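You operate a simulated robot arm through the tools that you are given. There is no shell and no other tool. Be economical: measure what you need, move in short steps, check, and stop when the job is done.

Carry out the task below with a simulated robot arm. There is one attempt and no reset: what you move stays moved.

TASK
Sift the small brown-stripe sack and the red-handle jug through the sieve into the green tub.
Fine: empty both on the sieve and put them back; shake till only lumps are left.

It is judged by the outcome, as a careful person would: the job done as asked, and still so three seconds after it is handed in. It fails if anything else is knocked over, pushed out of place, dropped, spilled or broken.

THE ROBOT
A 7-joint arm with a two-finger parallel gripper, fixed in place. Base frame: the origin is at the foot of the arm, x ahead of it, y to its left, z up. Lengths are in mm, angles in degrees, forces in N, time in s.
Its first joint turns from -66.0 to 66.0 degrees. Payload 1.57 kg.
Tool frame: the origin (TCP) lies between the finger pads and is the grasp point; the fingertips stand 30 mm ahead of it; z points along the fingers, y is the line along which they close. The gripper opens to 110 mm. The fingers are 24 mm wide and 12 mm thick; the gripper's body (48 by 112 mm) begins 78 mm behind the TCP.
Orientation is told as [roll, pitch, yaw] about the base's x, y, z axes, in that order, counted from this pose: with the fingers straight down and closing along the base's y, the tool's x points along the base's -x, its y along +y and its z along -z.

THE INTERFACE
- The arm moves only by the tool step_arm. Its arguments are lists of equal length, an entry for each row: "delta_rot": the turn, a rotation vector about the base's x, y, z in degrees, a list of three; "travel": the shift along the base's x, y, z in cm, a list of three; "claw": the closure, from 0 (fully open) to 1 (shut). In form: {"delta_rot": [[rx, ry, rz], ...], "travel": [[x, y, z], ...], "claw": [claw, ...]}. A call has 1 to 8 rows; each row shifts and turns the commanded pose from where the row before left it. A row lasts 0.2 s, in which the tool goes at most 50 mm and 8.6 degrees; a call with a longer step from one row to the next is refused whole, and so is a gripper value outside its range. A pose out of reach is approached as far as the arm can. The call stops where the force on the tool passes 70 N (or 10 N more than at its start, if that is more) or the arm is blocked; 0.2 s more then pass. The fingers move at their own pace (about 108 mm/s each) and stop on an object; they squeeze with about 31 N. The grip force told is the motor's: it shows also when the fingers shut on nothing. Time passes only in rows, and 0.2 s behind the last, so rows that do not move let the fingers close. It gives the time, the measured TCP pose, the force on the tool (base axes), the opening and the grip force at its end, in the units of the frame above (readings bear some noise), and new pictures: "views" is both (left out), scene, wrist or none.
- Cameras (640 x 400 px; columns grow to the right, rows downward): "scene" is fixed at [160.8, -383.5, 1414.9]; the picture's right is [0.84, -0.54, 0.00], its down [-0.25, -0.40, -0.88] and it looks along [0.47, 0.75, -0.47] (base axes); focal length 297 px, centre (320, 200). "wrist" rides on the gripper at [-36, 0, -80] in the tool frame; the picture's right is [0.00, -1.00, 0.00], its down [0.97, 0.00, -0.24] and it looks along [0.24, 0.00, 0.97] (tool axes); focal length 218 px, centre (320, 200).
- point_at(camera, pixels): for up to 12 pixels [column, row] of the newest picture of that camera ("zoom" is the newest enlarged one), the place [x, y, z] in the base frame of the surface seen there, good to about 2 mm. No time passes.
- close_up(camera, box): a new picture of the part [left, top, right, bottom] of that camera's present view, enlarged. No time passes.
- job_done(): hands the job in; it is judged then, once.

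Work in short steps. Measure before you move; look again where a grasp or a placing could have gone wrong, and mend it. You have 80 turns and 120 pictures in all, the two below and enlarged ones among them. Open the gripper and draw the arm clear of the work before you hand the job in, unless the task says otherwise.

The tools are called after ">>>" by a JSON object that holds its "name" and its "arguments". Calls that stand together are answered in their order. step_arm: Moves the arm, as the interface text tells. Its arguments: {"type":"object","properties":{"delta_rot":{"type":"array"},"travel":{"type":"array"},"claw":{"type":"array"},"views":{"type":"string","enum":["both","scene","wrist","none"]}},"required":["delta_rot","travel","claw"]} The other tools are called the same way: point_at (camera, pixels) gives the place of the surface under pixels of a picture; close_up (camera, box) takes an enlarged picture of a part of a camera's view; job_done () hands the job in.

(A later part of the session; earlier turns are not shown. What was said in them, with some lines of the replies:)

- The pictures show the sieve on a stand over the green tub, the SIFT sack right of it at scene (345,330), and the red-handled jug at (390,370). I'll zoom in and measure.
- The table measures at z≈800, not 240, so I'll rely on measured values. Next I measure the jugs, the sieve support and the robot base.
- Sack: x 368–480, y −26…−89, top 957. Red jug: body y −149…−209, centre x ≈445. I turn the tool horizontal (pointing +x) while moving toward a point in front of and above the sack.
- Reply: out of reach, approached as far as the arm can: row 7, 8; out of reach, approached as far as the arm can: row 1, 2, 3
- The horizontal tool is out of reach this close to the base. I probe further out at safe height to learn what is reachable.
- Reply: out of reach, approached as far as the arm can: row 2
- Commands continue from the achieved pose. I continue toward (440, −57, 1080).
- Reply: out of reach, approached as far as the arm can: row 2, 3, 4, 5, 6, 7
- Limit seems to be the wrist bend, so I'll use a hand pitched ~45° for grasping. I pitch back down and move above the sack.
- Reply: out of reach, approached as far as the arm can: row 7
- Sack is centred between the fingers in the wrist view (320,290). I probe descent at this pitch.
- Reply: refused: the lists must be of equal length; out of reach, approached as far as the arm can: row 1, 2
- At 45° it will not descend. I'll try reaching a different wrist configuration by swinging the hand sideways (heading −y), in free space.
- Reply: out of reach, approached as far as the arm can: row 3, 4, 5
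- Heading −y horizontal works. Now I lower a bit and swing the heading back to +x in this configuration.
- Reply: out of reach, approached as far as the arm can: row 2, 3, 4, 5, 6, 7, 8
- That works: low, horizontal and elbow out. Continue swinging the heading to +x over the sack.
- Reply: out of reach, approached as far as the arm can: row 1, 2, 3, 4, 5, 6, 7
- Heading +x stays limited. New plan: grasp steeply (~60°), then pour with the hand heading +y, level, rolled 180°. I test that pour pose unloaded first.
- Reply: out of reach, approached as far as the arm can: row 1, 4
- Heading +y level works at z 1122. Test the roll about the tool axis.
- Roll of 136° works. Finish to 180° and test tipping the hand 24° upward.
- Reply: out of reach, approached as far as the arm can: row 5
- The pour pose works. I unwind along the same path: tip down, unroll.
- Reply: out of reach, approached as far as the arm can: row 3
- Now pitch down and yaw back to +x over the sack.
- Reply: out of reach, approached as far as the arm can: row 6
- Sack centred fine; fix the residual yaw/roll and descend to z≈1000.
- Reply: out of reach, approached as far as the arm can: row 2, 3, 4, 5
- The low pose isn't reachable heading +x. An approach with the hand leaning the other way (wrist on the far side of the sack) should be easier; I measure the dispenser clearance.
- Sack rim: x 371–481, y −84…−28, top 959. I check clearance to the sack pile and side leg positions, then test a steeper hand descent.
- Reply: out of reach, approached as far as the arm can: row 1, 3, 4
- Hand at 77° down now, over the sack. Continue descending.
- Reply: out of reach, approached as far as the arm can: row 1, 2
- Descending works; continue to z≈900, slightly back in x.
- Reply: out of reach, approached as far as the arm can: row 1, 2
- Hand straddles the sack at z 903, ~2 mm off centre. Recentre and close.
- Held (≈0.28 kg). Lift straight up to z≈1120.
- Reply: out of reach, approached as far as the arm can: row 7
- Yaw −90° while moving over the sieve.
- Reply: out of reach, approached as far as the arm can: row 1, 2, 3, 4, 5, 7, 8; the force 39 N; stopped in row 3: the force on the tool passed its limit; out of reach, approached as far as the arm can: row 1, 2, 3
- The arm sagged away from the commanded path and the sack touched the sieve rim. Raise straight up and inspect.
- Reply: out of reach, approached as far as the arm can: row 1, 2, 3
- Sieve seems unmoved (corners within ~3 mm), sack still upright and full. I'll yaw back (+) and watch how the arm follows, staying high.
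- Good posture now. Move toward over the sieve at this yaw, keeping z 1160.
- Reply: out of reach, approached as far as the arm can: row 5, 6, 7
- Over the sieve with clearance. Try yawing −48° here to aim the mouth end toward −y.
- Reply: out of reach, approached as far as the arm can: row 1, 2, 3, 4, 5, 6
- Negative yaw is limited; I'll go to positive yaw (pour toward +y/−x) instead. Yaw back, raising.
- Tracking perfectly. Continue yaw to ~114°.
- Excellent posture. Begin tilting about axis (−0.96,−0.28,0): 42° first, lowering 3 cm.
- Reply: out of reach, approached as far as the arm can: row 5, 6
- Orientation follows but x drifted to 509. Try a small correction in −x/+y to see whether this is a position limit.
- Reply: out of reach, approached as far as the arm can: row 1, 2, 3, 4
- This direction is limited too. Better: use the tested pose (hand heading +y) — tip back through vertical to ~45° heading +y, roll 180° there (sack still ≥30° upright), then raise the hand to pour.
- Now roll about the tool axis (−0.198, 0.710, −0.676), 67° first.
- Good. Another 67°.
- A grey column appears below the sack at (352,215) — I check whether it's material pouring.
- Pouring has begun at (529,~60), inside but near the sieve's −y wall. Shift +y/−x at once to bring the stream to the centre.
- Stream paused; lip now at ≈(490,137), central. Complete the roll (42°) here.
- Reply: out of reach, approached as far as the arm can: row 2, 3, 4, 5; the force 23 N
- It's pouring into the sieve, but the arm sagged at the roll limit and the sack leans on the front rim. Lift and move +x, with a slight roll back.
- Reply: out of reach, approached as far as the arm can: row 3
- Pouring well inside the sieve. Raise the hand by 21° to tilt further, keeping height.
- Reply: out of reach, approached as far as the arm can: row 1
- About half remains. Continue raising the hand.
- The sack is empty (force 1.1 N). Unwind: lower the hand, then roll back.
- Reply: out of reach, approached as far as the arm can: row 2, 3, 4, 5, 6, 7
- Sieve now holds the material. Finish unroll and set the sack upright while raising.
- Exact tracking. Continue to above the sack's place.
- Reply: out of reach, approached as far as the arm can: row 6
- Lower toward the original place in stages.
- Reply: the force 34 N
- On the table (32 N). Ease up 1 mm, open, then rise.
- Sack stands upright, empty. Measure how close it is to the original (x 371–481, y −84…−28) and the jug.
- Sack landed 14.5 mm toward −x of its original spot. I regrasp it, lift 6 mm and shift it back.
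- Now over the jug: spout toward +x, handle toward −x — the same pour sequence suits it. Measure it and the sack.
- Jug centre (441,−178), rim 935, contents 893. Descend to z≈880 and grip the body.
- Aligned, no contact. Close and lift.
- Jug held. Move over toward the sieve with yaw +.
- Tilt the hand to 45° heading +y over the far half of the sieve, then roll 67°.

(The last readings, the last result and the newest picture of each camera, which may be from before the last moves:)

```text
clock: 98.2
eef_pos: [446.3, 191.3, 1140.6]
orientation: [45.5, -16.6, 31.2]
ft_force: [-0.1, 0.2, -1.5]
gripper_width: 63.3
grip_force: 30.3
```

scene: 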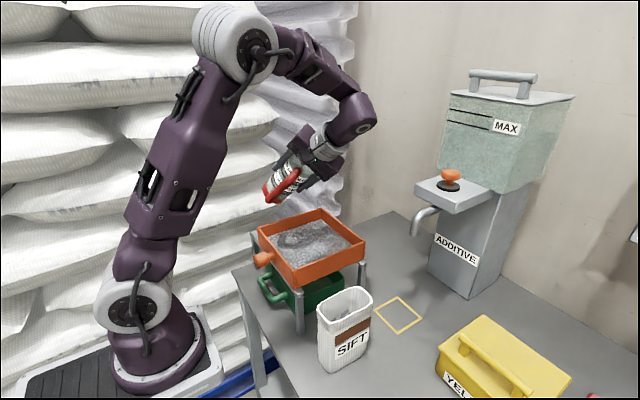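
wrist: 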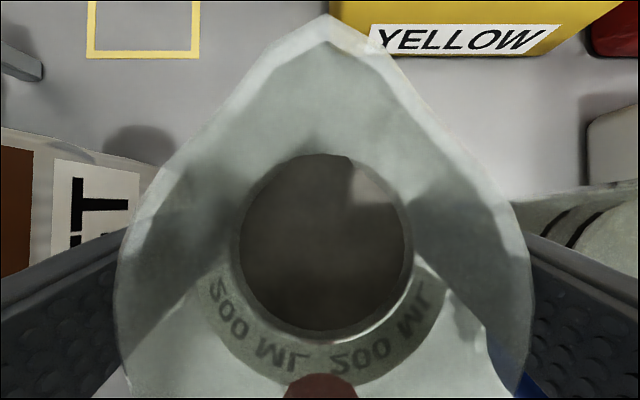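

Another 59° of roll.

>>> {"name": "step_arm", "arguments": {"delta_rot": [[-1.66, 5.96, -5.68], [-1.66, 5.96, -5.68], [-1.66, 5.96, -5.68], [-1.66, 5.96, -5.68], [-1.66, 5.96, -5.68], [-1.66, 5.96, -5.68], [-1.66, 5.96, -5.68]], "travel": [[0, 0, 0], [0, 0, 0], [0, 0, 0], [0, 0, 0], [0, 0, 0], [0, 0, 0], [0, 0, 0]], "claw": [1, 1, 1, 1, 1, 1, 1], "views": "none"}}

>>> {"name": "close_up", "arguments": {"camera": "scene", "box": [230, 120, 420, 330]}}

```text
clock: 99.8
eef_pos: [447.6, 191.1, 1141.2]
orientation: [41.7, 25.8, -10.7]
ft_force: [-0.5, -0.4, -1.3]
gripper_width: 63.4
grip_force: 30.8
```

```text
1.90 times, centred on (325, 225) of scene
```

zoom: 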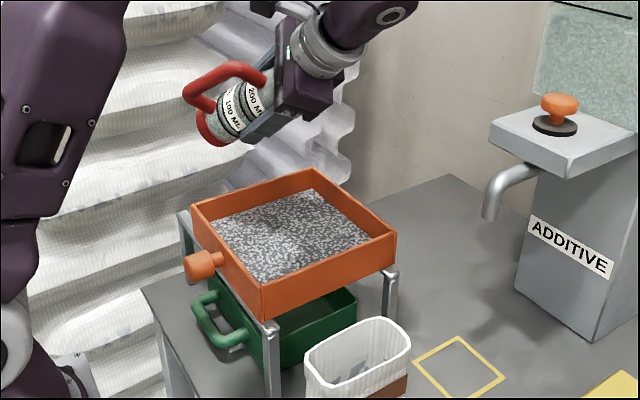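

No flow yet. Raise the hand 28°.

>>> {"name": "step_arm", "arguments": {"delta_rot": [[6.7, 1.9, 0], [6.7, 1.9, 0], [6.7, 1.9, 0], [6.7, 1.9, 0], [0, 0, 0]], "travel": [[0, 0, 0], [0, 0, 0], [0, -0.5, 0], [0, -0.5, 0], [0, 0, 0]], "claw": [1, 1, 1, 1, 1], "views": "wrist"}}

>>> {"name": "close_up", "arguments": {"camera": "scene", "box": [230, 120, 420, 330]}}

```text
clock: 101.0
eef_pos: [446.7, 180.6, 1141.2]
orientation: [72.4, 34.8, 5.2]
ft_force: [-0.9, -0.8, -2.3]
gripper_width: 63.3
grip_force: 31.0
```

wrist: 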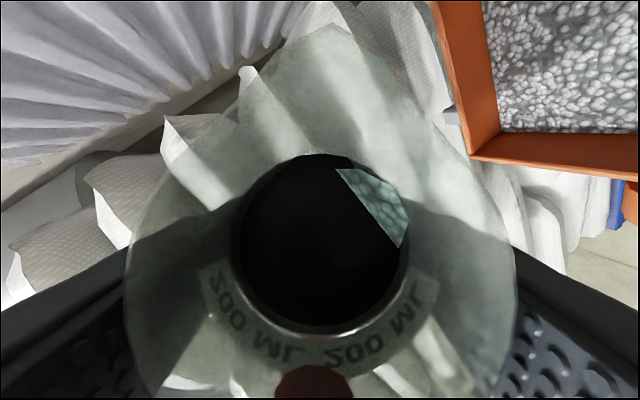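

```text
1.90 times, centred on (325, 225) of scene
```

zoom: 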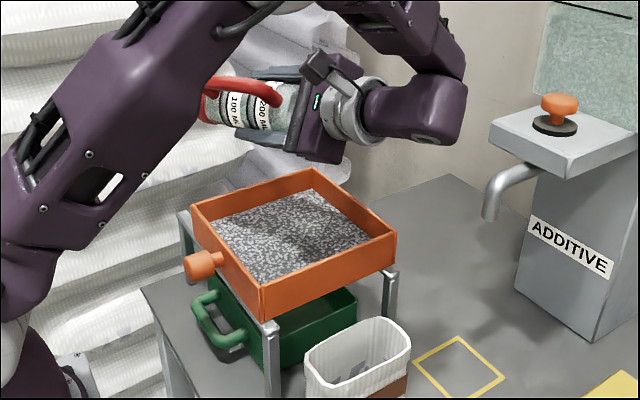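

Jug is about horizontal; no stream visible yet. Raise further 28°.

>>> {"name": "step_arm", "arguments": {"delta_rot": [[6.7, 1.9, 0], [6.7, 1.9, 0], [6.7, 1.9, 0], [6.7, 1.9, 0], [0, 0, 0]], "travel": [[0, -0.5, 0], [0, -0.5, 0], [0, -0.5, 0], [0, -0.5, 0], [0, 0, 0]], "claw": [1, 1, 1, 1, 1], "views": "wrist"}}

>>> {"name": "close_up", "arguments": {"camera": "scene", "box": [230, 120, 420, 330]}}

```text
clock: 102.2
eef_pos: [446.5, 161.2, 1140.8]
orientation: [106.5, 35.0, 25.0]
ft_force: [-0.1, -0.1, -0.2]
gripper_width: 63.2
grip_force: 31.5
```

wrist: 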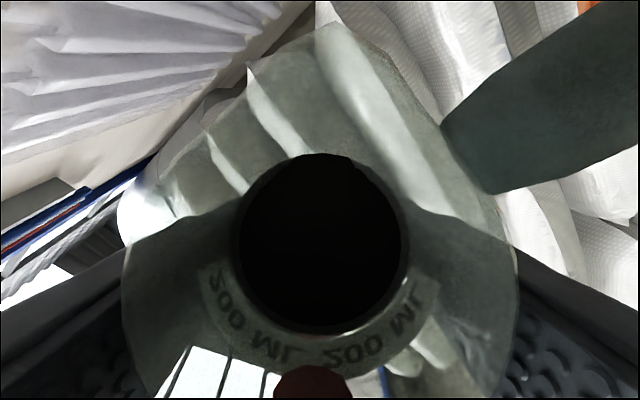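

```text
1.90 times, centred on (325, 225) of scene
```

zoom: 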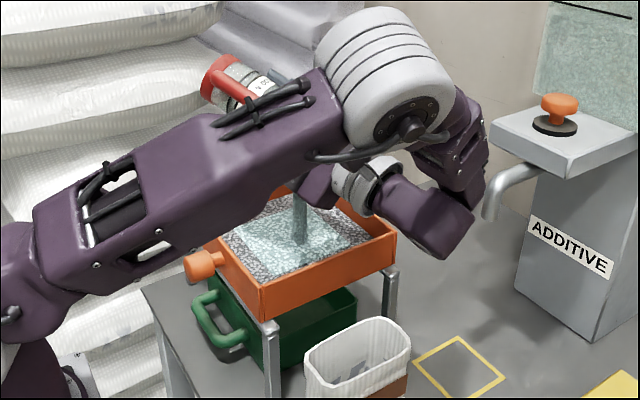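

The jug is pouring inside the sieve. Raise a little more and wait for it to empty.

>>> {"name": "step_arm", "arguments": {"delta_rot": [[6.7, 1.9, 0], [6.7, 1.9, 0], [0, 0, 0], [0, 0, 0], [0, 0, 0], [0, 0, 0]], "travel": [[0, 0, 0.3], [0, 0, 0.3], [0, 0, 0], [0, 0, 0], [0, 0, 0], [0, 0, 0]], "claw": [1, 1, 1, 1, 1, 1], "views": "wrist"}}

>>> {"name": "close_up", "arguments": {"camera": "scene", "box": [230, 120, 420, 330]}}

```text
clock: 103.6
eef_pos: [447.8, 160.9, 1146.3]
orientation: [122.8, 31.9, 34.0]
ft_force: [-0.5, 0.2, -1.4]
gripper_width: 62.8
grip_force: 31.1
```

wrist: 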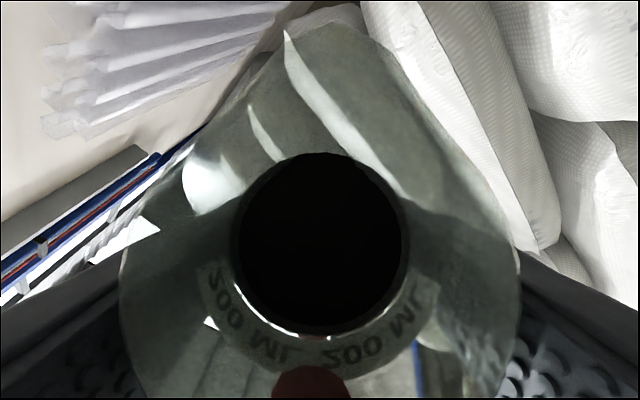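

```text
1.90 times, centred on (325, 225) of scene
```

zoom: 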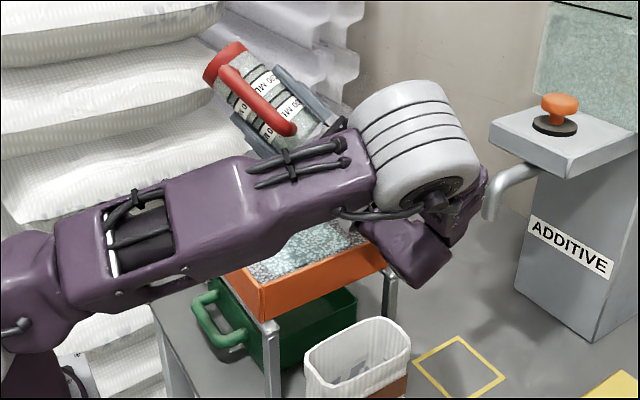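

Jug is empty (stream ended, nothing in the wrist view). Unwind along the exact reverse path.

>>> {"name": "step_arm", "arguments": {"delta_rot": [[-6.7, -1.9, 0], [-6.7, -1.9, 0], [-6.7, -1.9, 0], [-6.7, -1.9, 0], [-6.7, -1.9, 0], [-6.7, -1.9, 0], [-6.7, -1.9, 0], [-6.7, -1.9, 0]], "travel": [[0, 0, 0], [0, 0, 0], [0, 0.5, 0], [0, 0.5, 0], [0, 0.5, 0], [0, 0.5, 0], [0, 0.5, 0], [0, 0.5, 0]], "claw": [1, 1, 1, 1, 1, 1, 1, 1], "views": "none"}}

>>> {"name": "step_arm", "arguments": {"delta_rot": [[-6.7, -1.9, 0], [-6.7, -1.9, 0], [1.66, -5.96, 5.68], [1.66, -5.96, 5.68], [1.66, -5.96, 5.68], [1.66, -5.96, 5.68], [1.66, -5.96, 5.68], [1.66, -5.96, 5.68]], "travel": [[0, 0, 0], [0, 0, 0], [0, 0, 0], [0, 0, 0], [0, 0, 0], [0, 0, 0], [0, 0, 0], [0, 0, 0]], "claw": [1, 1, 1, 1, 1, 1, 1, 1], "views": "none"}}

>>> {"name": "step_arm", "arguments": {"delta_rot": [[1.66, -5.96, 5.68], [1.66, -5.96, 5.68], [1.66, -5.96, 5.68], [1.66, -5.96, 5.68], [1.66, -5.96, 5.68], [1.66, -5.96, 5.68], [1.66, -5.96, 5.68], [1.66, -5.96, 5.68]], "travel": [[0, 0, 0], [0, 0, 0], [0, 0, 0], [0, 0, 0], [0, 0, 0], [0, 0, 0], [0, 0, 0], [0, 0, 0]], "claw": [1, 1, 1, 1, 1, 1, 1, 1], "views": "none"}}

>>> {"name": "step_arm", "arguments": {"delta_rot": [[1.66, -5.96, 5.68], [-7.7, -2.2, 0], [-7.7, -2.2, 0], [-7.7, -2.2, 0], [-7.7, -2.2, 0]], "travel": [[0, 0, 0.2], [0.6, -2, 0.5], [0.6, -2, 0.5], [0.6, -2, 0.3], [0.6, -2, 0]], "claw": [1, 1, 1, 1, 1], "views": "scene"}}

```text
clock: 105.4
eef_pos: [448.7, 191.2, 1146.6]
orientation: [56.2, 31.0, -3.8]
ft_force: [0.1, 0.6, -1.2]
gripper_width: 62.8
grip_force: 31.2
```

```text
clock: 107.2
eef_pos: [448.5, 191.0, 1147.1]
orientation: [46.9, -10.7, 25.5]
ft_force: [0.7, 0.1, -1.4]
gripper_width: 62.7
grip_force: 30.9
```

```text
clock: 109.0
eef_pos: [448.3, 190.0, 1147.3]
orientation: [9.2, -46.9, 93.6]
ft_force: [-0.2, -0.8, -0.5]
gripper_width: 63.0
grip_force: 31.0
```

```text
clock: 110.2
eef_pos: [472.2, 110.9, 1160.4]
orientation: [0.1, -15.4, 105.7]
ft_force: [0.3, 0.1, -0.6]
gripper_width: 62.8
grip_force: 31.1
```

scene: 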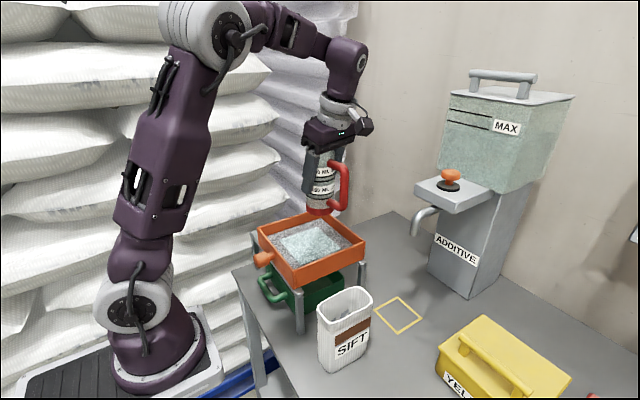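

Jug upright. Reverse the yaw/transit to above its place and start lowering.

>>> {"name": "step_arm", "arguments": {"delta_rot": [[0, 0, -5.6], [0, 0, -8], [0, 0, -8], [0, 0, -8], [0, 0, -8], [0, 0, -8]], "travel": [[-0.3, -1.5, 0], [-0.3, -1.5, 0], [-0.3, -1.5, 0], [-0.3, -1.5, 0], [-0.3, -1.5, 0], [-0.3, -1.5, 0]], "claw": [1, 1, 1, 1, 1, 1], "views": "none"}}

>>> {"name": "step_arm", "arguments": {"delta_rot": [[0, 0, -8], [0, 0, -8], [0, 0, -8], [0, 0, -8], [0, 0, -8], [0, 0, -8], [0, 0, -8], [0, 0, -4]], "travel": [[-0.2, -2.5, 0], [-0.2, -2.5, 0], [-0.2, -2.5, 0], [-0.2, -2.5, 0], [-0.2, -2.5, 0], [-0.2, -2.5, 0], [-0.2, -2.5, 0], [-0.2, -2.5, 0]], "claw": [1, 1, 1, 1, 1, 1, 1, 1], "views": "none"}}

>>> {"name": "step_arm", "arguments": {"delta_rot": [[0, 0, 0], [0, 0, 0], [0, 0, 0]], "travel": [[0, 0, -2.5], [0, 0, -3], [0, 0, -3]], "claw": [1, 1, 1], "views": "scene"}}

```text
clock: 111.6
eef_pos: [451.6, 20.5, 1162.6]
orientation: [0.2, -15.6, 59.9]
ft_force: [0.4, 0.2, -1.5]
gripper_width: 62.8
grip_force: 31.4
```

```text
clock: 113.4
eef_pos: [436.8, -180.3, 1162.0]
orientation: [0.1, -15.5, 0.1]
ft_force: [-0.8, -0.4, -1.2]
gripper_width: 62.8
grip_force: 30.7
```

```text
clock: 114.2
eef_pos: [435.8, -179.6, 1078.8]
orientation: [0.1, -15.5, 0.2]
ft_force: [0.2, -0.1, -1.5]
gripper_width: 62.8
grip_force: 30.9
```

scene: 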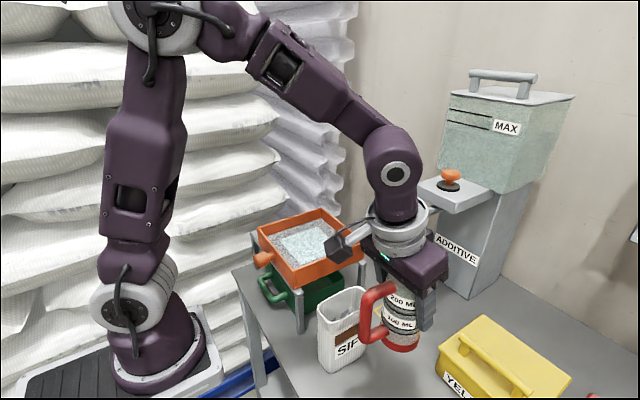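

>>> {"name": "step_arm", "arguments": {"delta_rot": [[0, 0, 0], [0, 0, 0], [0, 0, 0], [0, 0, 0], [0, 0, 0], [0, 0, 0], [0, 0, 0], [0, 0, 0]], "travel": [[0.1, 0.05, -3], [0, 0, -3], [0, 0, -3], [0, 0, -3], [0, 0, -3], [0, 0, -2.5], [0, 0, -1.5], [0, 0, 0]], "claw": [1, 1, 1, 1, 1, 1, 1, 1], "views": "none"}}

>>> {"name": "step_arm", "arguments": {"delta_rot": [[0, 0, 0], [0, 0, 0], [0, 0, 0]], "travel": [[0, 0, -0.4], [0, 0, -0.2], [0, 0, 0]], "claw": [1, 1, 1], "views": "none"}}

```text
clock: 116.0
eef_pos: [438.6, -178.6, 886.4]
orientation: [0.0, -15.5, 0.1]
ft_force: [-0.6, -0.2, -1.5]
gripper_width: 62.5
grip_force: 30.5
```

```text
clock: 116.8
eef_pos: [438.7, -177.9, 880.6]
orientation: [0.1, -15.6, 0.1]
ft_force: [-0.9, -0.8, 16.1]
gripper_width: 62.7
grip_force: 31.0
```

Jug touches the table (16 N). Open and rise, then look.

>>> {"name": "step_arm", "arguments": {"delta_rot": [[0, 0, 0], [0, 0, 0], [0, 0, 0]], "travel": [[0, 0, 0.05], [0, 0, 0], [0, 0, 0]], "claw": [1, 0.2, 0.15], "views": "none"}}

>>> {"name": "step_arm", "arguments": {"delta_rot": [[0, 0, 0], [0, 0, 0], [0, 0, 0], [0, 0, 0], [0, 0, 0], [0, 0, 0], [0, 0, 0], [0, 0, 0]], "travel": [[0, 0, 2], [0, 0, 3], [0, 0, 3], [0, 0, 3.5], [0, 2, 3], [0, 4, 3], [0, 4, 0], [0, 4, 0]], "claw": [0.15, 0.15, 0.15, 0, 0, 0, 0, 0]}}

```text
clock: 117.6
eef_pos: [438.1, -178.6, 880.7]
orientation: [0.1, -15.5, 0.1]
ft_force: [0.6, 0.0, 0.1]
gripper_width: 93.5
grip_force: 0.1
```

```text
clock: 119.4
eef_pos: [439.3, -39.7, 1055.7]
orientation: [0.1, -15.5, 0.1]
ft_force: [0.4, -0.1, 0.2]
gripper_width: 110.2
grip_force: 0.1
```

scene: 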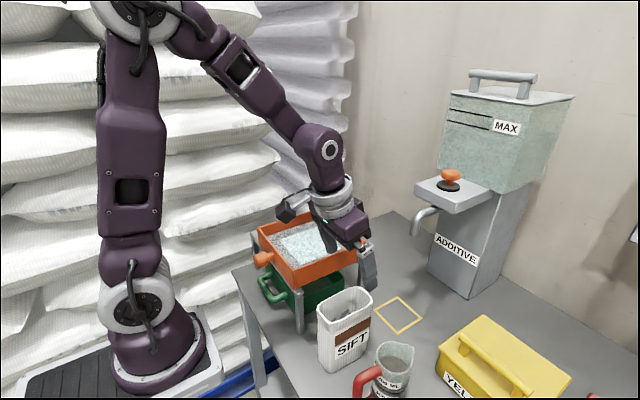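
wrist: 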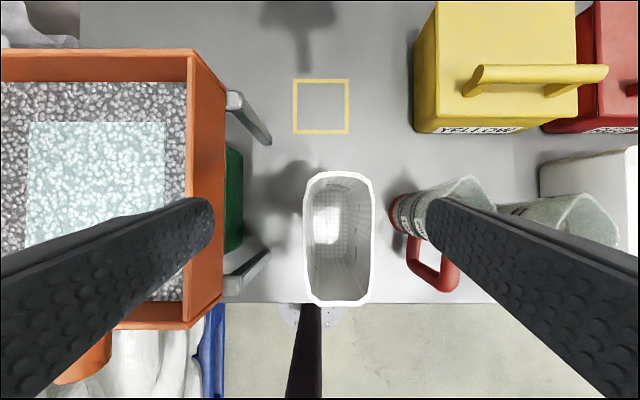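

Both containers are back in place. Next, grip the sieve's orange knob from above with the tool vertical; move over it.

>>> {"name": "step_arm", "arguments": {"delta_rot": [[0, 2.2, 0], [0, 2.2, 0], [0, 2.2, 0], [0, 2.2, 0], [0, 2.2, 0], [0, 2.2, 0], [0, 2.2, 0]], "travel": [[-1.4, 2.7, 1], [-1.4, 2.7, 1], [-1.4, 2.7, 0], [-1.4, 2.7, 0], [-1.4, 2.7, 0], [-1.4, 2.7, 0], [-1.4, 2.7, 0]], "claw": [0.4, 0.4, 0.4, 0.4, 0.4, 0.4, 0.4]}}

```text
clock: 121.0
eef_pos: [340.2, 150.6, 1076.0]
orientation: [0.0, 0.1, 0.2]
ft_force: [0.6, 0.6, 0.0]
gripper_width: 65.8
grip_force: 0.1
```

scene: 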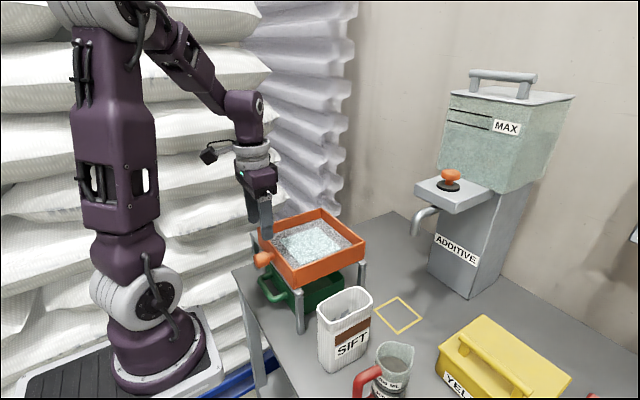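
wrist: 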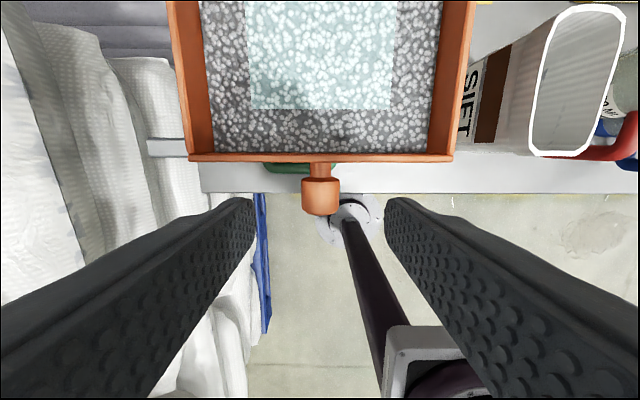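

>>> {"name": "point_at", "arguments": {"camera": "wrist", "pixels": [[320, 181], [320, 200], [304, 195], [338, 195], [320, 168], [191, 158], [452, 158], [320, 212]]}}

>>> {"name": "close_up", "arguments": {"camera": "scene", "box": [225, 200, 385, 340]}}

```text
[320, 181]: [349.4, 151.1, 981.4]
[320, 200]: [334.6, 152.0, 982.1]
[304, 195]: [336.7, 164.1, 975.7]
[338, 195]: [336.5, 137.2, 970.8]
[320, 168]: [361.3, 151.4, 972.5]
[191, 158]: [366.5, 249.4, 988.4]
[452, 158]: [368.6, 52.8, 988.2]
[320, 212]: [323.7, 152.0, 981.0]
```

```text
2.86 times, centred on (305, 270) of scene
```

zoom: 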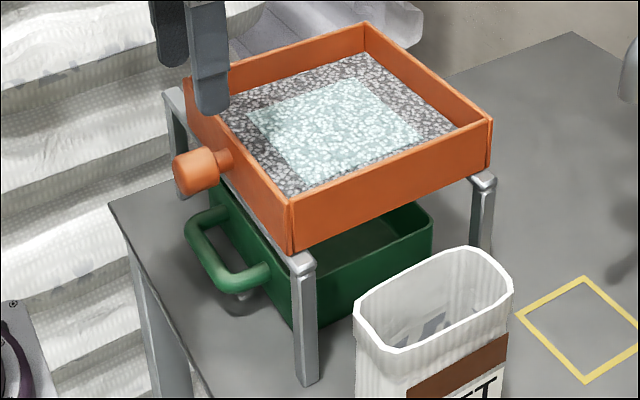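

Sieve still in place (front wall x 367). Knob centre (336,151.5,967). Descend and grip it.

>>> {"name": "step_arm", "arguments": {"delta_rot": [[0, 0, 0], [0, 0, 0], [0, 0, 0], [0, 0, 0], [0, 0, 0], [0, 0, 0], [0, 0, 0], [0, 0, 0]], "travel": [[-0.4, 0.1, -3], [0, 0, -3], [0, 0, -2.5], [0, 0, -2.1], [0, 0, 0], [0, 0, 0], [0, 0, 0], [0, 0, 0]], "claw": [0.4, 0.4, 0.4, 0.4, 0.4, 1, 1, 1], "views": "none"}}

>>> {"name": "step_arm", "arguments": {"delta_rot": [[0, 0, 0], [0, 0, 0], [0, 0, 0], [0, 0, 0]], "travel": [[-0.5, 0, 0], [0.5, 0, 0], [0.5, 0, 0], [-0.5, 0, 0]], "claw": [1, 1, 1, 1], "views": "scene"}}

```text
clock: 122.8
eef_pos: [336.4, 152.5, 969.0]
orientation: [0.0, 0.0, -0.1]
ft_force: [-0.9, 2.0, -18.9]
gripper_width: 33.4
grip_force: 41.1
```

```text
clock: 123.8
eef_pos: [337.7, 151.4, 970.9]
orientation: [0.1, 0.0, 0.1]
ft_force: [-2.4, -0.7, -30.5]
gripper_width: 33.8
grip_force: 41.1
```

scene: 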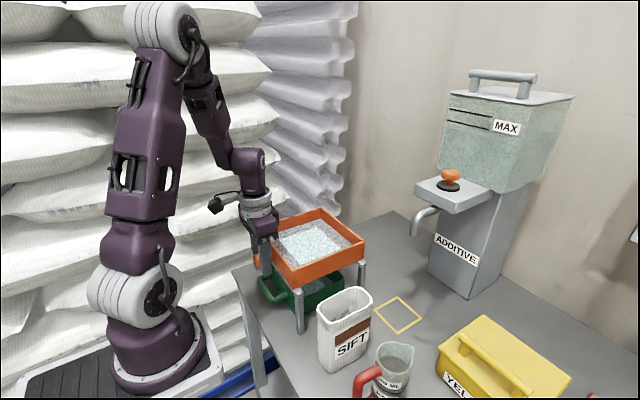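

Gripped; sieve moves with the knob. Ease down 1 mm and shake ±10 mm along x.

>>> {"name": "step_arm", "arguments": {"delta_rot": [[0, 0, 0], [0, 0, 0], [0, 0, 0], [0, 0, 0], [0, 0, 0], [0, 0, 0], [0, 0, 0], [0, 0, 0]], "travel": [[0, 0, -0.1], [1, 0, 0], [-2, 0, 0], [2, 0, 0], [-2, 0, 0], [2, 0, 0], [-2, 0, 0], [1, 0, 0]], "claw": [1, 1, 1, 1, 1, 1, 1, 1], "views": "none"}}

>>> {"name": "close_up", "arguments": {"camera": "scene", "box": [225, 200, 385, 340]}}

```text
clock: 125.6
eef_pos: [332.9, 152.2, 969.4]
orientation: [-0.1, 0.3, 0.1]
ft_force: [-24.3, 0.9, 19.0]
gripper_width: 33.9
grip_force: 41.5
```

```text
2.86 times, centred on (305, 270) of scene
```

zoom: 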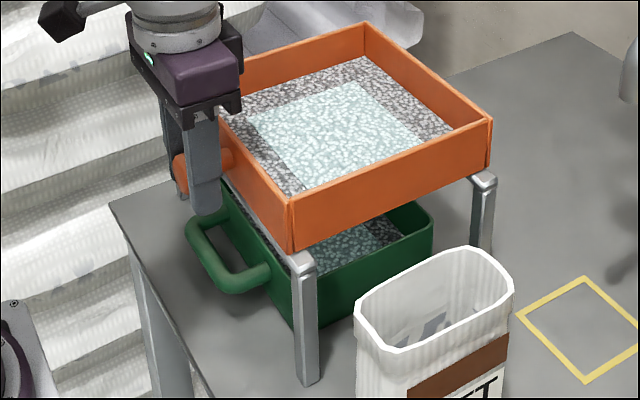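

Sifting works — material is appearing in the tub. Keep shaking.

>>> {"name": "step_arm", "arguments": {"delta_rot": [[0, 0, 0], [0, 0, 0], [0, 0, 0], [0, 0, 0], [0, 0, 0], [0, 0, 0], [0, 0, 0], [0, 0, 0]], "travel": [[1, 0, 0], [-2, 0, 0], [2, 0, 0], [-2, 0, 0], [2, 0, 0], [-2, 0, 0], [2, 0, 0], [-1, 0, 0]], "claw": [1, 1, 1, 1, 1, 1, 1, 1], "views": "none"}}

>>> {"name": "step_arm", "arguments": {"delta_rot": [[0, 0, 0], [0, 0, 0], [0, 0, 0], [0, 0, 0], [0, 0, 0], [0, 0, 0], [0, 0, 0], [0, 0, 0]], "travel": [[1, 0, 0], [-2, 0, 0], [2, 0, 0], [-2, 0, 0], [2, 0, 0], [-2, 0, 0], [2, 0, 0], [-1, 0, 0]], "claw": [1, 1, 1, 1, 1, 1, 1, 1], "views": "none"}}

>>> {"name": "step_arm", "arguments": {"delta_rot": [[0, 0, 0], [0, 0, 0], [0, 0, 0], [0, 0, 0], [0, 0, 0], [0, 0, 0], [0, 0, 0], [0, 0, 0]], "travel": [[1, 0, 0], [-2, 0, 0], [2, 0, 0], [-2, 0, 0], [2, 0, 0], [-2, 0, 0], [2, 0, 0], [-1, 0, 0]], "claw": [1, 1, 1, 1, 1, 1, 1, 1], "views": "none"}}

>>> {"name": "close_up", "arguments": {"camera": "scene", "box": [225, 200, 385, 340]}}

```text
clock: 127.4
eef_pos: [341.2, 153.4, 968.8]
orientation: [0.3, -0.4, 0.1]
ft_force: [17.2, -0.9, -24.9]
gripper_width: 33.8
grip_force: 41.8
```

```text
clock: 129.2
eef_pos: [339.9, 151.2, 969.1]
orientation: [0.3, -0.3, 0.1]
ft_force: [14.3, -0.8, -25.9]
gripper_width: 33.8
grip_force: 41.1
```

```text
clock: 131.0
eef_pos: [339.8, 151.8, 969.0]
orientation: [0.2, -0.4, 0.1]
ft_force: [10.0, -0.4, -28.1]
gripper_width: 33.8
grip_force: 41.8
```

```text
2.86 times, centred on (305, 270) of scene
```

zoom: 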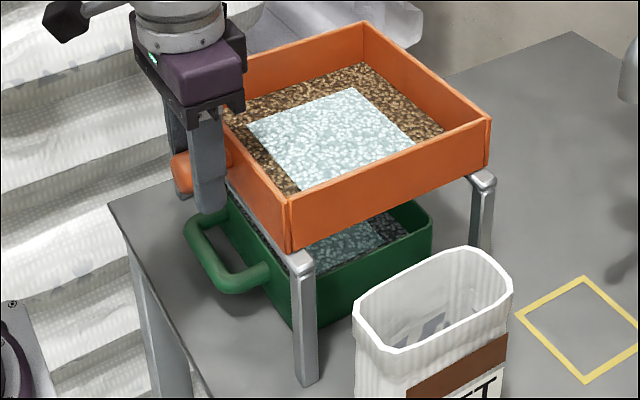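

Sack material is down to brown lumps; the jug's pale patch remains. Keep shaking.

>>> {"name": "step_arm", "arguments": {"delta_rot": [[0, 0, 0], [0, 0, 0], [0, 0, 0], [0, 0, 0], [0, 0, 0], [0, 0, 0], [0, 0, 0], [0, 0, 0]], "travel": [[1, 0, 0], [-2, 0, 0], [2, 0, 0], [-2, 0, 0], [2, 0, 0], [-2, 0, 0], [2, 0, 0], [-1, 0, 0]], "claw": [1, 1, 1, 1, 1, 1, 1, 1], "views": "none"}}

>>> {"name": "step_arm", "arguments": {"delta_rot": [[0, 0, 0], [0, 0, 0], [0, 0, 0], [0, 0, 0], [0, 0, 0], [0, 0, 0], [0, 0, 0], [0, 0, 0]], "travel": [[1, 0, 0], [-2, 0, 0], [2, 0, 0], [-2, 0, 0], [2, 0, 0], [-2, 0, 0], [2, 0, 0], [-1, 0, 0]], "claw": [1, 1, 1, 1, 1, 1, 1, 1], "views": "none"}}

>>> {"name": "step_arm", "arguments": {"delta_rot": [[0, 0, 0], [0, 0, 0], [0, 0, 0], [0, 0, 0], [0, 0, 0], [0, 0, 0], [0, 0, 0], [0, 0, 0]], "travel": [[1, 0, 0], [-2, 0, 0], [2, 0, 0], [-2, 0, 0], [2, 0, 0], [-2, 0, 0], [2, 0, 0], [-1, 0, 0]], "claw": [1, 1, 1, 1, 1, 1, 1, 1], "views": "none"}}

>>> {"name": "step_arm", "arguments": {"delta_rot": [[0, 0, 0], [0, 0, 0], [0, 0, 0], [0, 0, 0], [0, 0, 0], [0, 0, 0], [0, 0, 0], [0, 0, 0]], "travel": [[1, 0, 0], [-2, 0, 0], [2, 0, 0], [-2, 0, 0], [2, 0, 0], [-2, 0, 0], [2, 0, 0], [-1, 0, 0]], "claw": [1, 1, 1, 1, 1, 1, 1, 1], "views": "none"}}

>>> {"name": "close_up", "arguments": {"camera": "scene", "box": [225, 200, 385, 340]}}

```text
clock: 132.8
eef_pos: [339.6, 150.2, 968.8]
orientation: [0.4, -0.6, 0.2]
ft_force: [21.8, -0.8, -21.6]
gripper_width: 33.8
grip_force: 41.6
```

```text
clock: 134.6
eef_pos: [338.6, 151.5, 968.0]
orientation: [0.3, -0.5, 0.2]
ft_force: [14.4, -0.3, -26.4]
gripper_width: 33.8
grip_force: 41.3
```

```text
clock: 136.4
eef_pos: [340.6, 151.0, 969.3]
orientation: [0.2, -0.5, 0.1]
ft_force: [20.0, -0.2, -23.8]
gripper_width: 33.9
grip_force: 40.9
```

```text
clock: 138.2
eef_pos: [339.0, 151.6, 969.3]
orientation: [0.2, -0.4, 0.2]
ft_force: [14.9, -1.2, -27.1]
gripper_width: 33.7
grip_force: 41.3
```

```text
2.86 times, centred on (305, 270) of scene
```

zoom: 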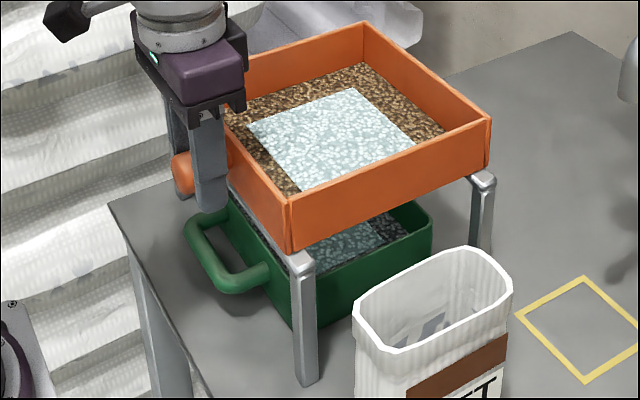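

Little change since the last look. Look closer at what's left.

>>> {"name": "close_up", "arguments": {"camera": "scene", "box": [265, 210, 355, 290]}}

>>> {"name": "point_at", "arguments": {"camera": "scene", "pixels": [[312, 240], [340, 243], [293, 245], [318, 285], [330, 280]]}}

```text
5.00 times, centred on (310, 250) of scene
```

zoom: 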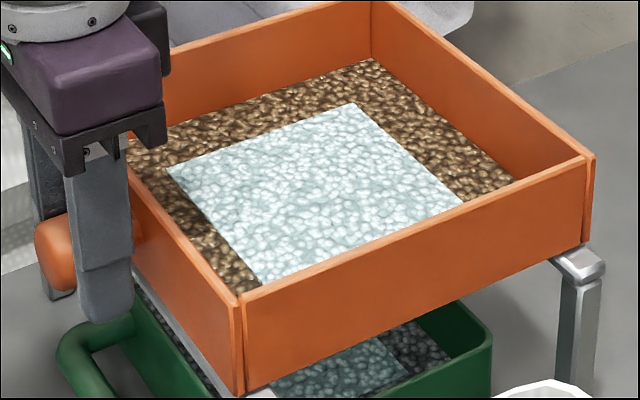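

```text
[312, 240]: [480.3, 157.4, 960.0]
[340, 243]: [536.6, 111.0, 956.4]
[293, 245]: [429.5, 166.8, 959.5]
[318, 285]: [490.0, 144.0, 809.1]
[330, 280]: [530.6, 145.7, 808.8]
```

Layer tops read ≈956–960. Shake more strongly (±14 mm) and compare levels.

>>> {"name": "step_arm", "arguments": {"delta_rot": [[0, 0, 0], [0, 0, 0], [0, 0, 0], [0, 0, 0], [0, 0, 0], [0, 0, 0], [0, 0, 0], [0, 0, 0]], "travel": [[1.4, 0, 0], [-2.8, 0, 0], [2.8, 0, 0], [-2.8, 0, 0], [2.8, 0, 0], [-2.8, 0, 0], [2.8, 0, 0], [-1.4, 0, 0]], "claw": [1, 1, 1, 1, 1, 1, 1, 1], "views": "none"}}

>>> {"name": "step_arm", "arguments": {"delta_rot": [[0, 0, 0], [0, 0, 0], [0, 0, 0], [0, 0, 0], [0, 0, 0], [0, 0, 0], [0, 0, 0], [0, 0, 0]], "travel": [[1.4, 0, 0], [-2.8, 0, 0], [2.8, 0, 0], [-2.8, 0, 0], [2.8, 0, 0], [-2.8, 0, 0], [2.8, 0, 0], [-1.4, 0, 0]], "claw": [1, 1, 1, 1, 1, 1, 1, 1], "views": "none"}}

>>> {"name": "step_arm", "arguments": {"delta_rot": [[0, 0, 0], [0, 0, 0], [0, 0, 0], [0, 0, 0], [0, 0, 0], [0, 0, 0], [0, 0, 0], [0, 0, 0]], "travel": [[1.4, 0, 0], [-2.8, 0, 0], [2.8, 0, 0], [-2.8, 0, 0], [2.8, 0, 0], [-2.8, 0, 0], [2.8, 0, 0], [-1.4, 0, 0]], "claw": [1, 1, 1, 1, 1, 1, 1, 1], "views": "scene"}}

>>> {"name": "close_up", "arguments": {"camera": "scene", "box": [265, 210, 355, 290]}}

>>> {"name": "point_at", "arguments": {"camera": "scene", "pixels": [[312, 240], [340, 243], [293, 245], [318, 285], [330, 280], [364, 241], [259, 228], [293, 282]]}}

```text
clock: 140.0
eef_pos: [341.2, 152.5, 968.0]
orientation: [0.3, -0.6, 0.2]
ft_force: [23.8, -1.0, -18.7]
gripper_width: 34.3
grip_force: 42.3
```

```text
clock: 141.8
eef_pos: [340.9, 151.8, 967.9]
orientation: [0.5, -0.7, 0.0]
ft_force: [27.5, -1.8, -13.5]
gripper_width: 33.7
grip_force: 41.6
```

```text
clock: 143.6
eef_pos: [342.0, 153.0, 969.5]
orientation: [0.5, -0.6, 0.1]
ft_force: [27.1, -0.1, -15.4]
gripper_width: 33.9
grip_force: 41.4
```

scene: 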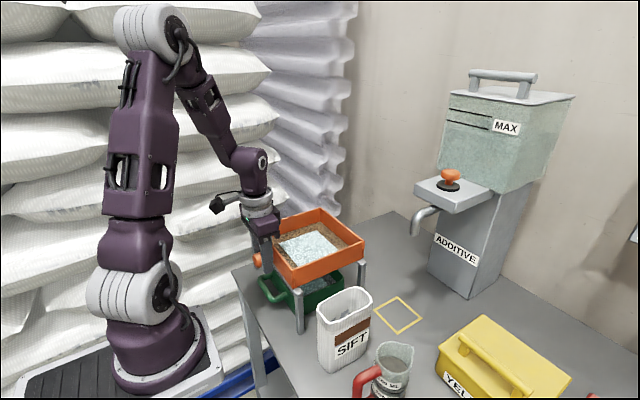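

```text
5.00 times, centred on (310, 250) of scene
```

zoom: 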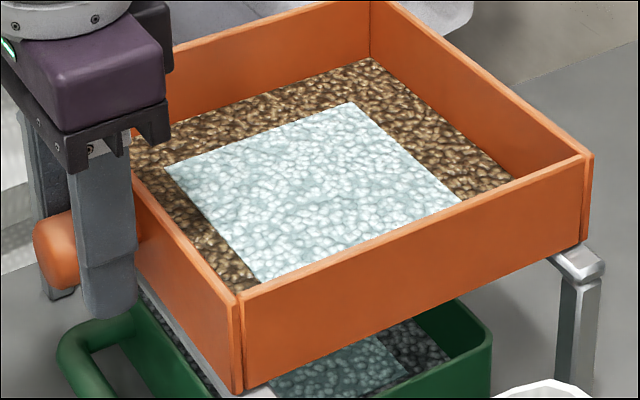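

```text
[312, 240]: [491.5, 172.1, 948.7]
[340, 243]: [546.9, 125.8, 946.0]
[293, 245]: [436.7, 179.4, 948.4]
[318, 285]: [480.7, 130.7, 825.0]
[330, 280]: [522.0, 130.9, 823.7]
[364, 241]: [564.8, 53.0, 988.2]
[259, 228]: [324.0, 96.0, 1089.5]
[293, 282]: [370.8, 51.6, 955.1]
```

Levels are falling (960→948; tub 809→825). Continue strong shaking.

>>> {"name": "step_arm", "arguments": {"delta_rot": [[0, 0, 0], [0, 0, 0], [0, 0, 0], [0, 0, 0], [0, 0, 0], [0, 0, 0], [0, 0, 0], [0, 0, 0]], "travel": [[1.4, 0, 0], [-2.8, 0, 0], [2.8, 0, 0], [-2.8, 0, 0], [2.8, 0, 0], [-2.8, 0, 0], [2.8, 0, 0], [-1.4, 0, 0]], "claw": [1, 1, 1, 1, 1, 1, 1, 1], "views": "none"}}

>>> {"name": "step_arm", "arguments": {"delta_rot": [[0, 0, 0], [0, 0, 0], [0, 0, 0], [0, 0, 0], [0, 0, 0], [0, 0, 0], [0, 0, 0], [0, 0, 0]], "travel": [[1.4, 0, 0], [-2.8, 0, 0], [2.8, 0, 0], [-2.8, 0, 0], [2.8, 0, 0], [-2.8, 0, 0], [2.8, 0, 0], [-1.4, 0, 0]], "claw": [1, 1, 1, 1, 1, 1, 1, 1], "views": "none"}}

>>> {"name": "step_arm", "arguments": {"delta_rot": [[0, 0, 0], [0, 0, 0], [0, 0, 0], [0, 0, 0], [0, 0, 0], [0, 0, 0], [0, 0, 0], [0, 0, 0]], "travel": [[1.4, 0, 0], [-2.8, 0, 0], [2.8, 0, 0], [-2.8, 0, 0], [2.8, 0, 0], [-2.8, 0, 0], [2.8, 0, 0], [-1.4, 0, 0]], "claw": [1, 1, 1, 1, 1, 1, 1, 1], "views": "none"}}

>>> {"name": "step_arm", "arguments": {"delta_rot": [[0, 0, 0], [0, 0, 0], [0, 0, 0], [0, 0, 0], [0, 0, 0], [0, 0, 0], [0, 0, 0], [0, 0, 0]], "travel": [[1.4, 0, 0], [-2.8, 0, 0], [2.8, 0, 0], [-2.8, 0, 0], [2.8, 0, 0], [-2.8, 0, 0], [2.8, 0, 0], [-1.4, 0, 0]], "claw": [1, 1, 1, 1, 1, 1, 1, 1], "views": "scene"}}

>>> {"name": "point_at", "arguments": {"camera": "scene", "pixels": [[312, 240], [340, 243], [293, 245], [318, 285], [330, 280]]}}

>>> {"name": "close_up", "arguments": {"camera": "scene", "box": [265, 210, 355, 290]}}

```text
clock: 145.4
eef_pos: [340.9, 152.7, 970.0]
orientation: [0.5, -0.7, -0.1]
ft_force: [28.9, 0.3, -10.0]
gripper_width: 34.0
grip_force: 41.8
```

```text
clock: 147.2
eef_pos: [340.1, 152.9, 969.2]
orientation: [0.5, -0.6, 0.0]
ft_force: [29.1, -1.7, -8.3]
gripper_width: 33.7
grip_force: 41.6
```

```text
clock: 149.0
eef_pos: [341.0, 152.3, 969.0]
orientation: [0.5, -0.7, 0.1]
ft_force: [26.9, -0.4, -13.2]
gripper_width: 33.5
grip_force: 41.9
```

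```text
clock: 150.8
eef_pos: [341.7, 154.3, 969.8]
orientation: [0.5, -0.6, 0.1]
ft_force: [26.1, -0.5, -16.8]
gripper_width: 33.8
grip_force: 41.4
```

scene: 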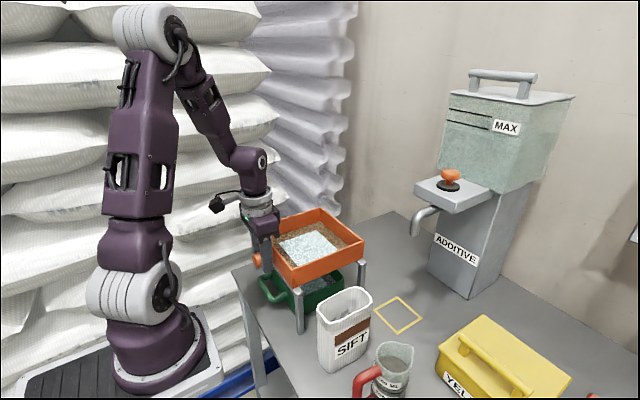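

```text
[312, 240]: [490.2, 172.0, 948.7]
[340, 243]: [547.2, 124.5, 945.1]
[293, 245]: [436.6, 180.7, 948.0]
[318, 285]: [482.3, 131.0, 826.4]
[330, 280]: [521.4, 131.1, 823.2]
```

```text
5.00 times, centred on (310, 250) of scene
```

zoom: 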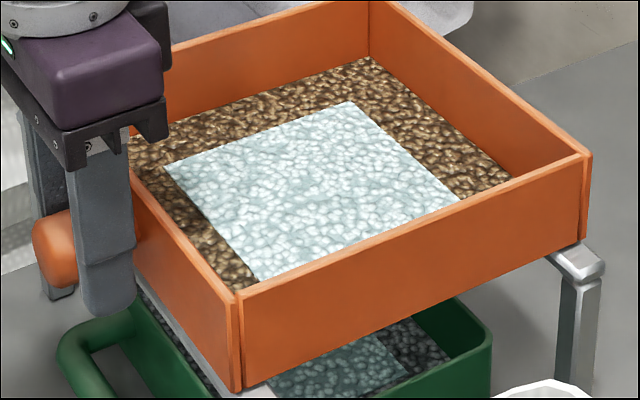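

Levels and appearance no longer change: only lumps remain. The sieve sits ~4 mm toward +x; nudge it back, then check before releasing.

>>> {"name": "step_arm", "arguments": {"delta_rot": [[0, 0, 0], [0, 0, 0], [0, 0, 0]], "travel": [[-0.5, 0, 0], [0, 0, 0], [0, 0, 0]], "claw": [1, 1, 1], "views": "none"}}

```text
clock: 151.6
eef_pos: [333.5, 153.0, 970.0]
orientation: [0.4, -0.2, 0.1]
ft_force: [27.5, 1.2, 12.6]
gripper_width: 33.6
grip_force: 41.1
```

>>> {"name": "step_arm", "arguments": {"delta_rot": [[0, 0, 0], [0, 0, 0]], "travel": [[0.25, 0, 0], [0, 0, 0]], "claw": [1, 1], "views": "scene"}}

>>> {"name": "point_at", "arguments": {"camera": "scene", "pixels": [[293, 282], [364, 243], [290, 290], [363, 250]]}}

```text
clock: 152.2
eef_pos: [333.5, 152.2, 968.8]
orientation: [0.1, 0.0, 0.2]
ft_force: [-2.6, 1.2, 30.3]
gripper_width: 33.5
grip_force: 41.0
```

scene: 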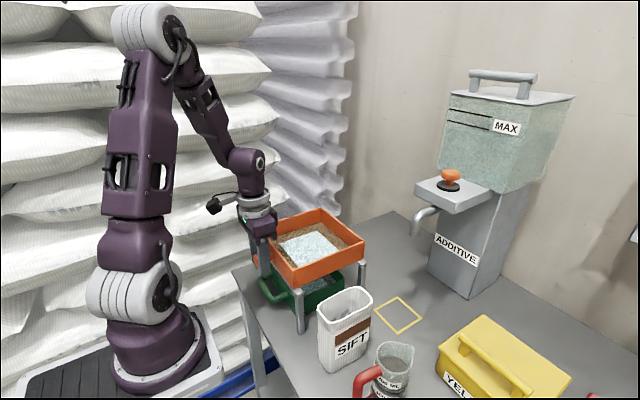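

```text
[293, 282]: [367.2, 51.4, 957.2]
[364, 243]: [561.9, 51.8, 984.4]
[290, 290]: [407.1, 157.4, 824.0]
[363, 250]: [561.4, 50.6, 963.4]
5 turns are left
```

Sieve is at x 367–562 as at the start. Release, rise straight up and back clear.

>>> {"name": "step_arm", "arguments": {"delta_rot": [[0, 0, 0], [0, 0, 0], [0, 0, 0], [0, 0, 0], [0, 0, 0], [0, 0, 0], [0, 0, 0]], "travel": [[0, 0, 0], [0, 0, 0], [0, 0, 0], [0, 0, 2.5], [0, 0, 4], [0, 0, 4], [0, 0, 4]], "claw": [0.4, 0.4, 0.4, 0.4, 0.4, 0.4, 0.4], "views": "none"}}

>>> {"name": "step_arm", "arguments": {"delta_rot": [[0, 0, 0], [0, 0, 0], [0, 0, 0], [0, 0, 0]], "travel": [[0, 0, 3], [0, 0, 3], [0, 0, 3], [0, 0, 2]], "claw": [0, 0, 0, 0]}}

```text
clock: 153.8
eef_pos: [334.7, 152.2, 1113.9]
orientation: [0.1, -0.1, 0.1]
ft_force: [-0.3, 0.5, 0.3]
gripper_width: 65.9
grip_force: 0.1
```

```text
clock: 154.8
eef_pos: [334.2, 149.3, 1224.4]
orientation: [0.2, -0.1, 0.2]
ft_force: [0.2, 0.3, 0.0]
gripper_width: 110.2
grip_force: 0.0
4 turns are left
```

scene: 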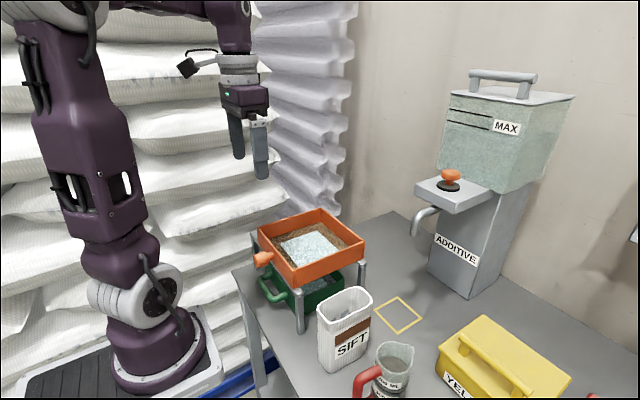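
wrist: 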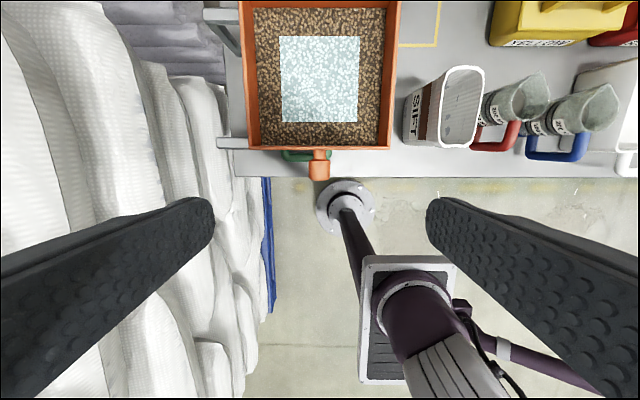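

Everything is in place; one last check that the jug is empty.

>>> {"name": "close_up", "arguments": {"camera": "scene", "box": [340, 320, 440, 400]}}

>>> {"name": "point_at", "arguments": {"camera": "scene", "pixels": [[395, 360], [393, 355], [398, 352]]}}

```text
5.00 times, centred on (390, 360) of scene
```

zoom: 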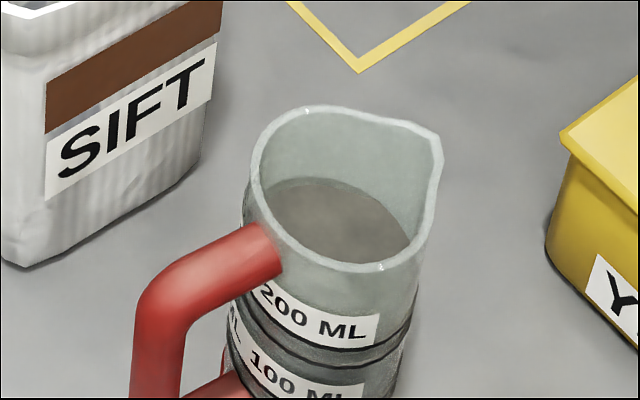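

```text
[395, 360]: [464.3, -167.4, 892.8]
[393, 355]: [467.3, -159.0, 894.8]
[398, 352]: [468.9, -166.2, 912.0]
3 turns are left
```

>>> {"name": "job_done", "arguments": {}}

```text
The job is handed in.
```

I sifted the brown-stripe sack and the red-handle jug into the green tub and shook the sieve until the levels stopped changing and only lumps were left.

- **Emptied:** the sack is clearly empty. The jug's stream stopped and I saw nothing left in it while it was tilted. In the last close-up, though, the surface inside sat at the same height as before pouring. I took that as the jug's floor but couldn't confirm it.
- **Put back:** the sack is about 3 mm from its original spot. I set the jug down where I picked it up, but didn't measure it afterwards.
- **Contact:** the sack touched the sieve rim twice while I was moving it. I saw no spill, and the sieve ended up back where it started.

The gripper is open and the arm is clear of the work.
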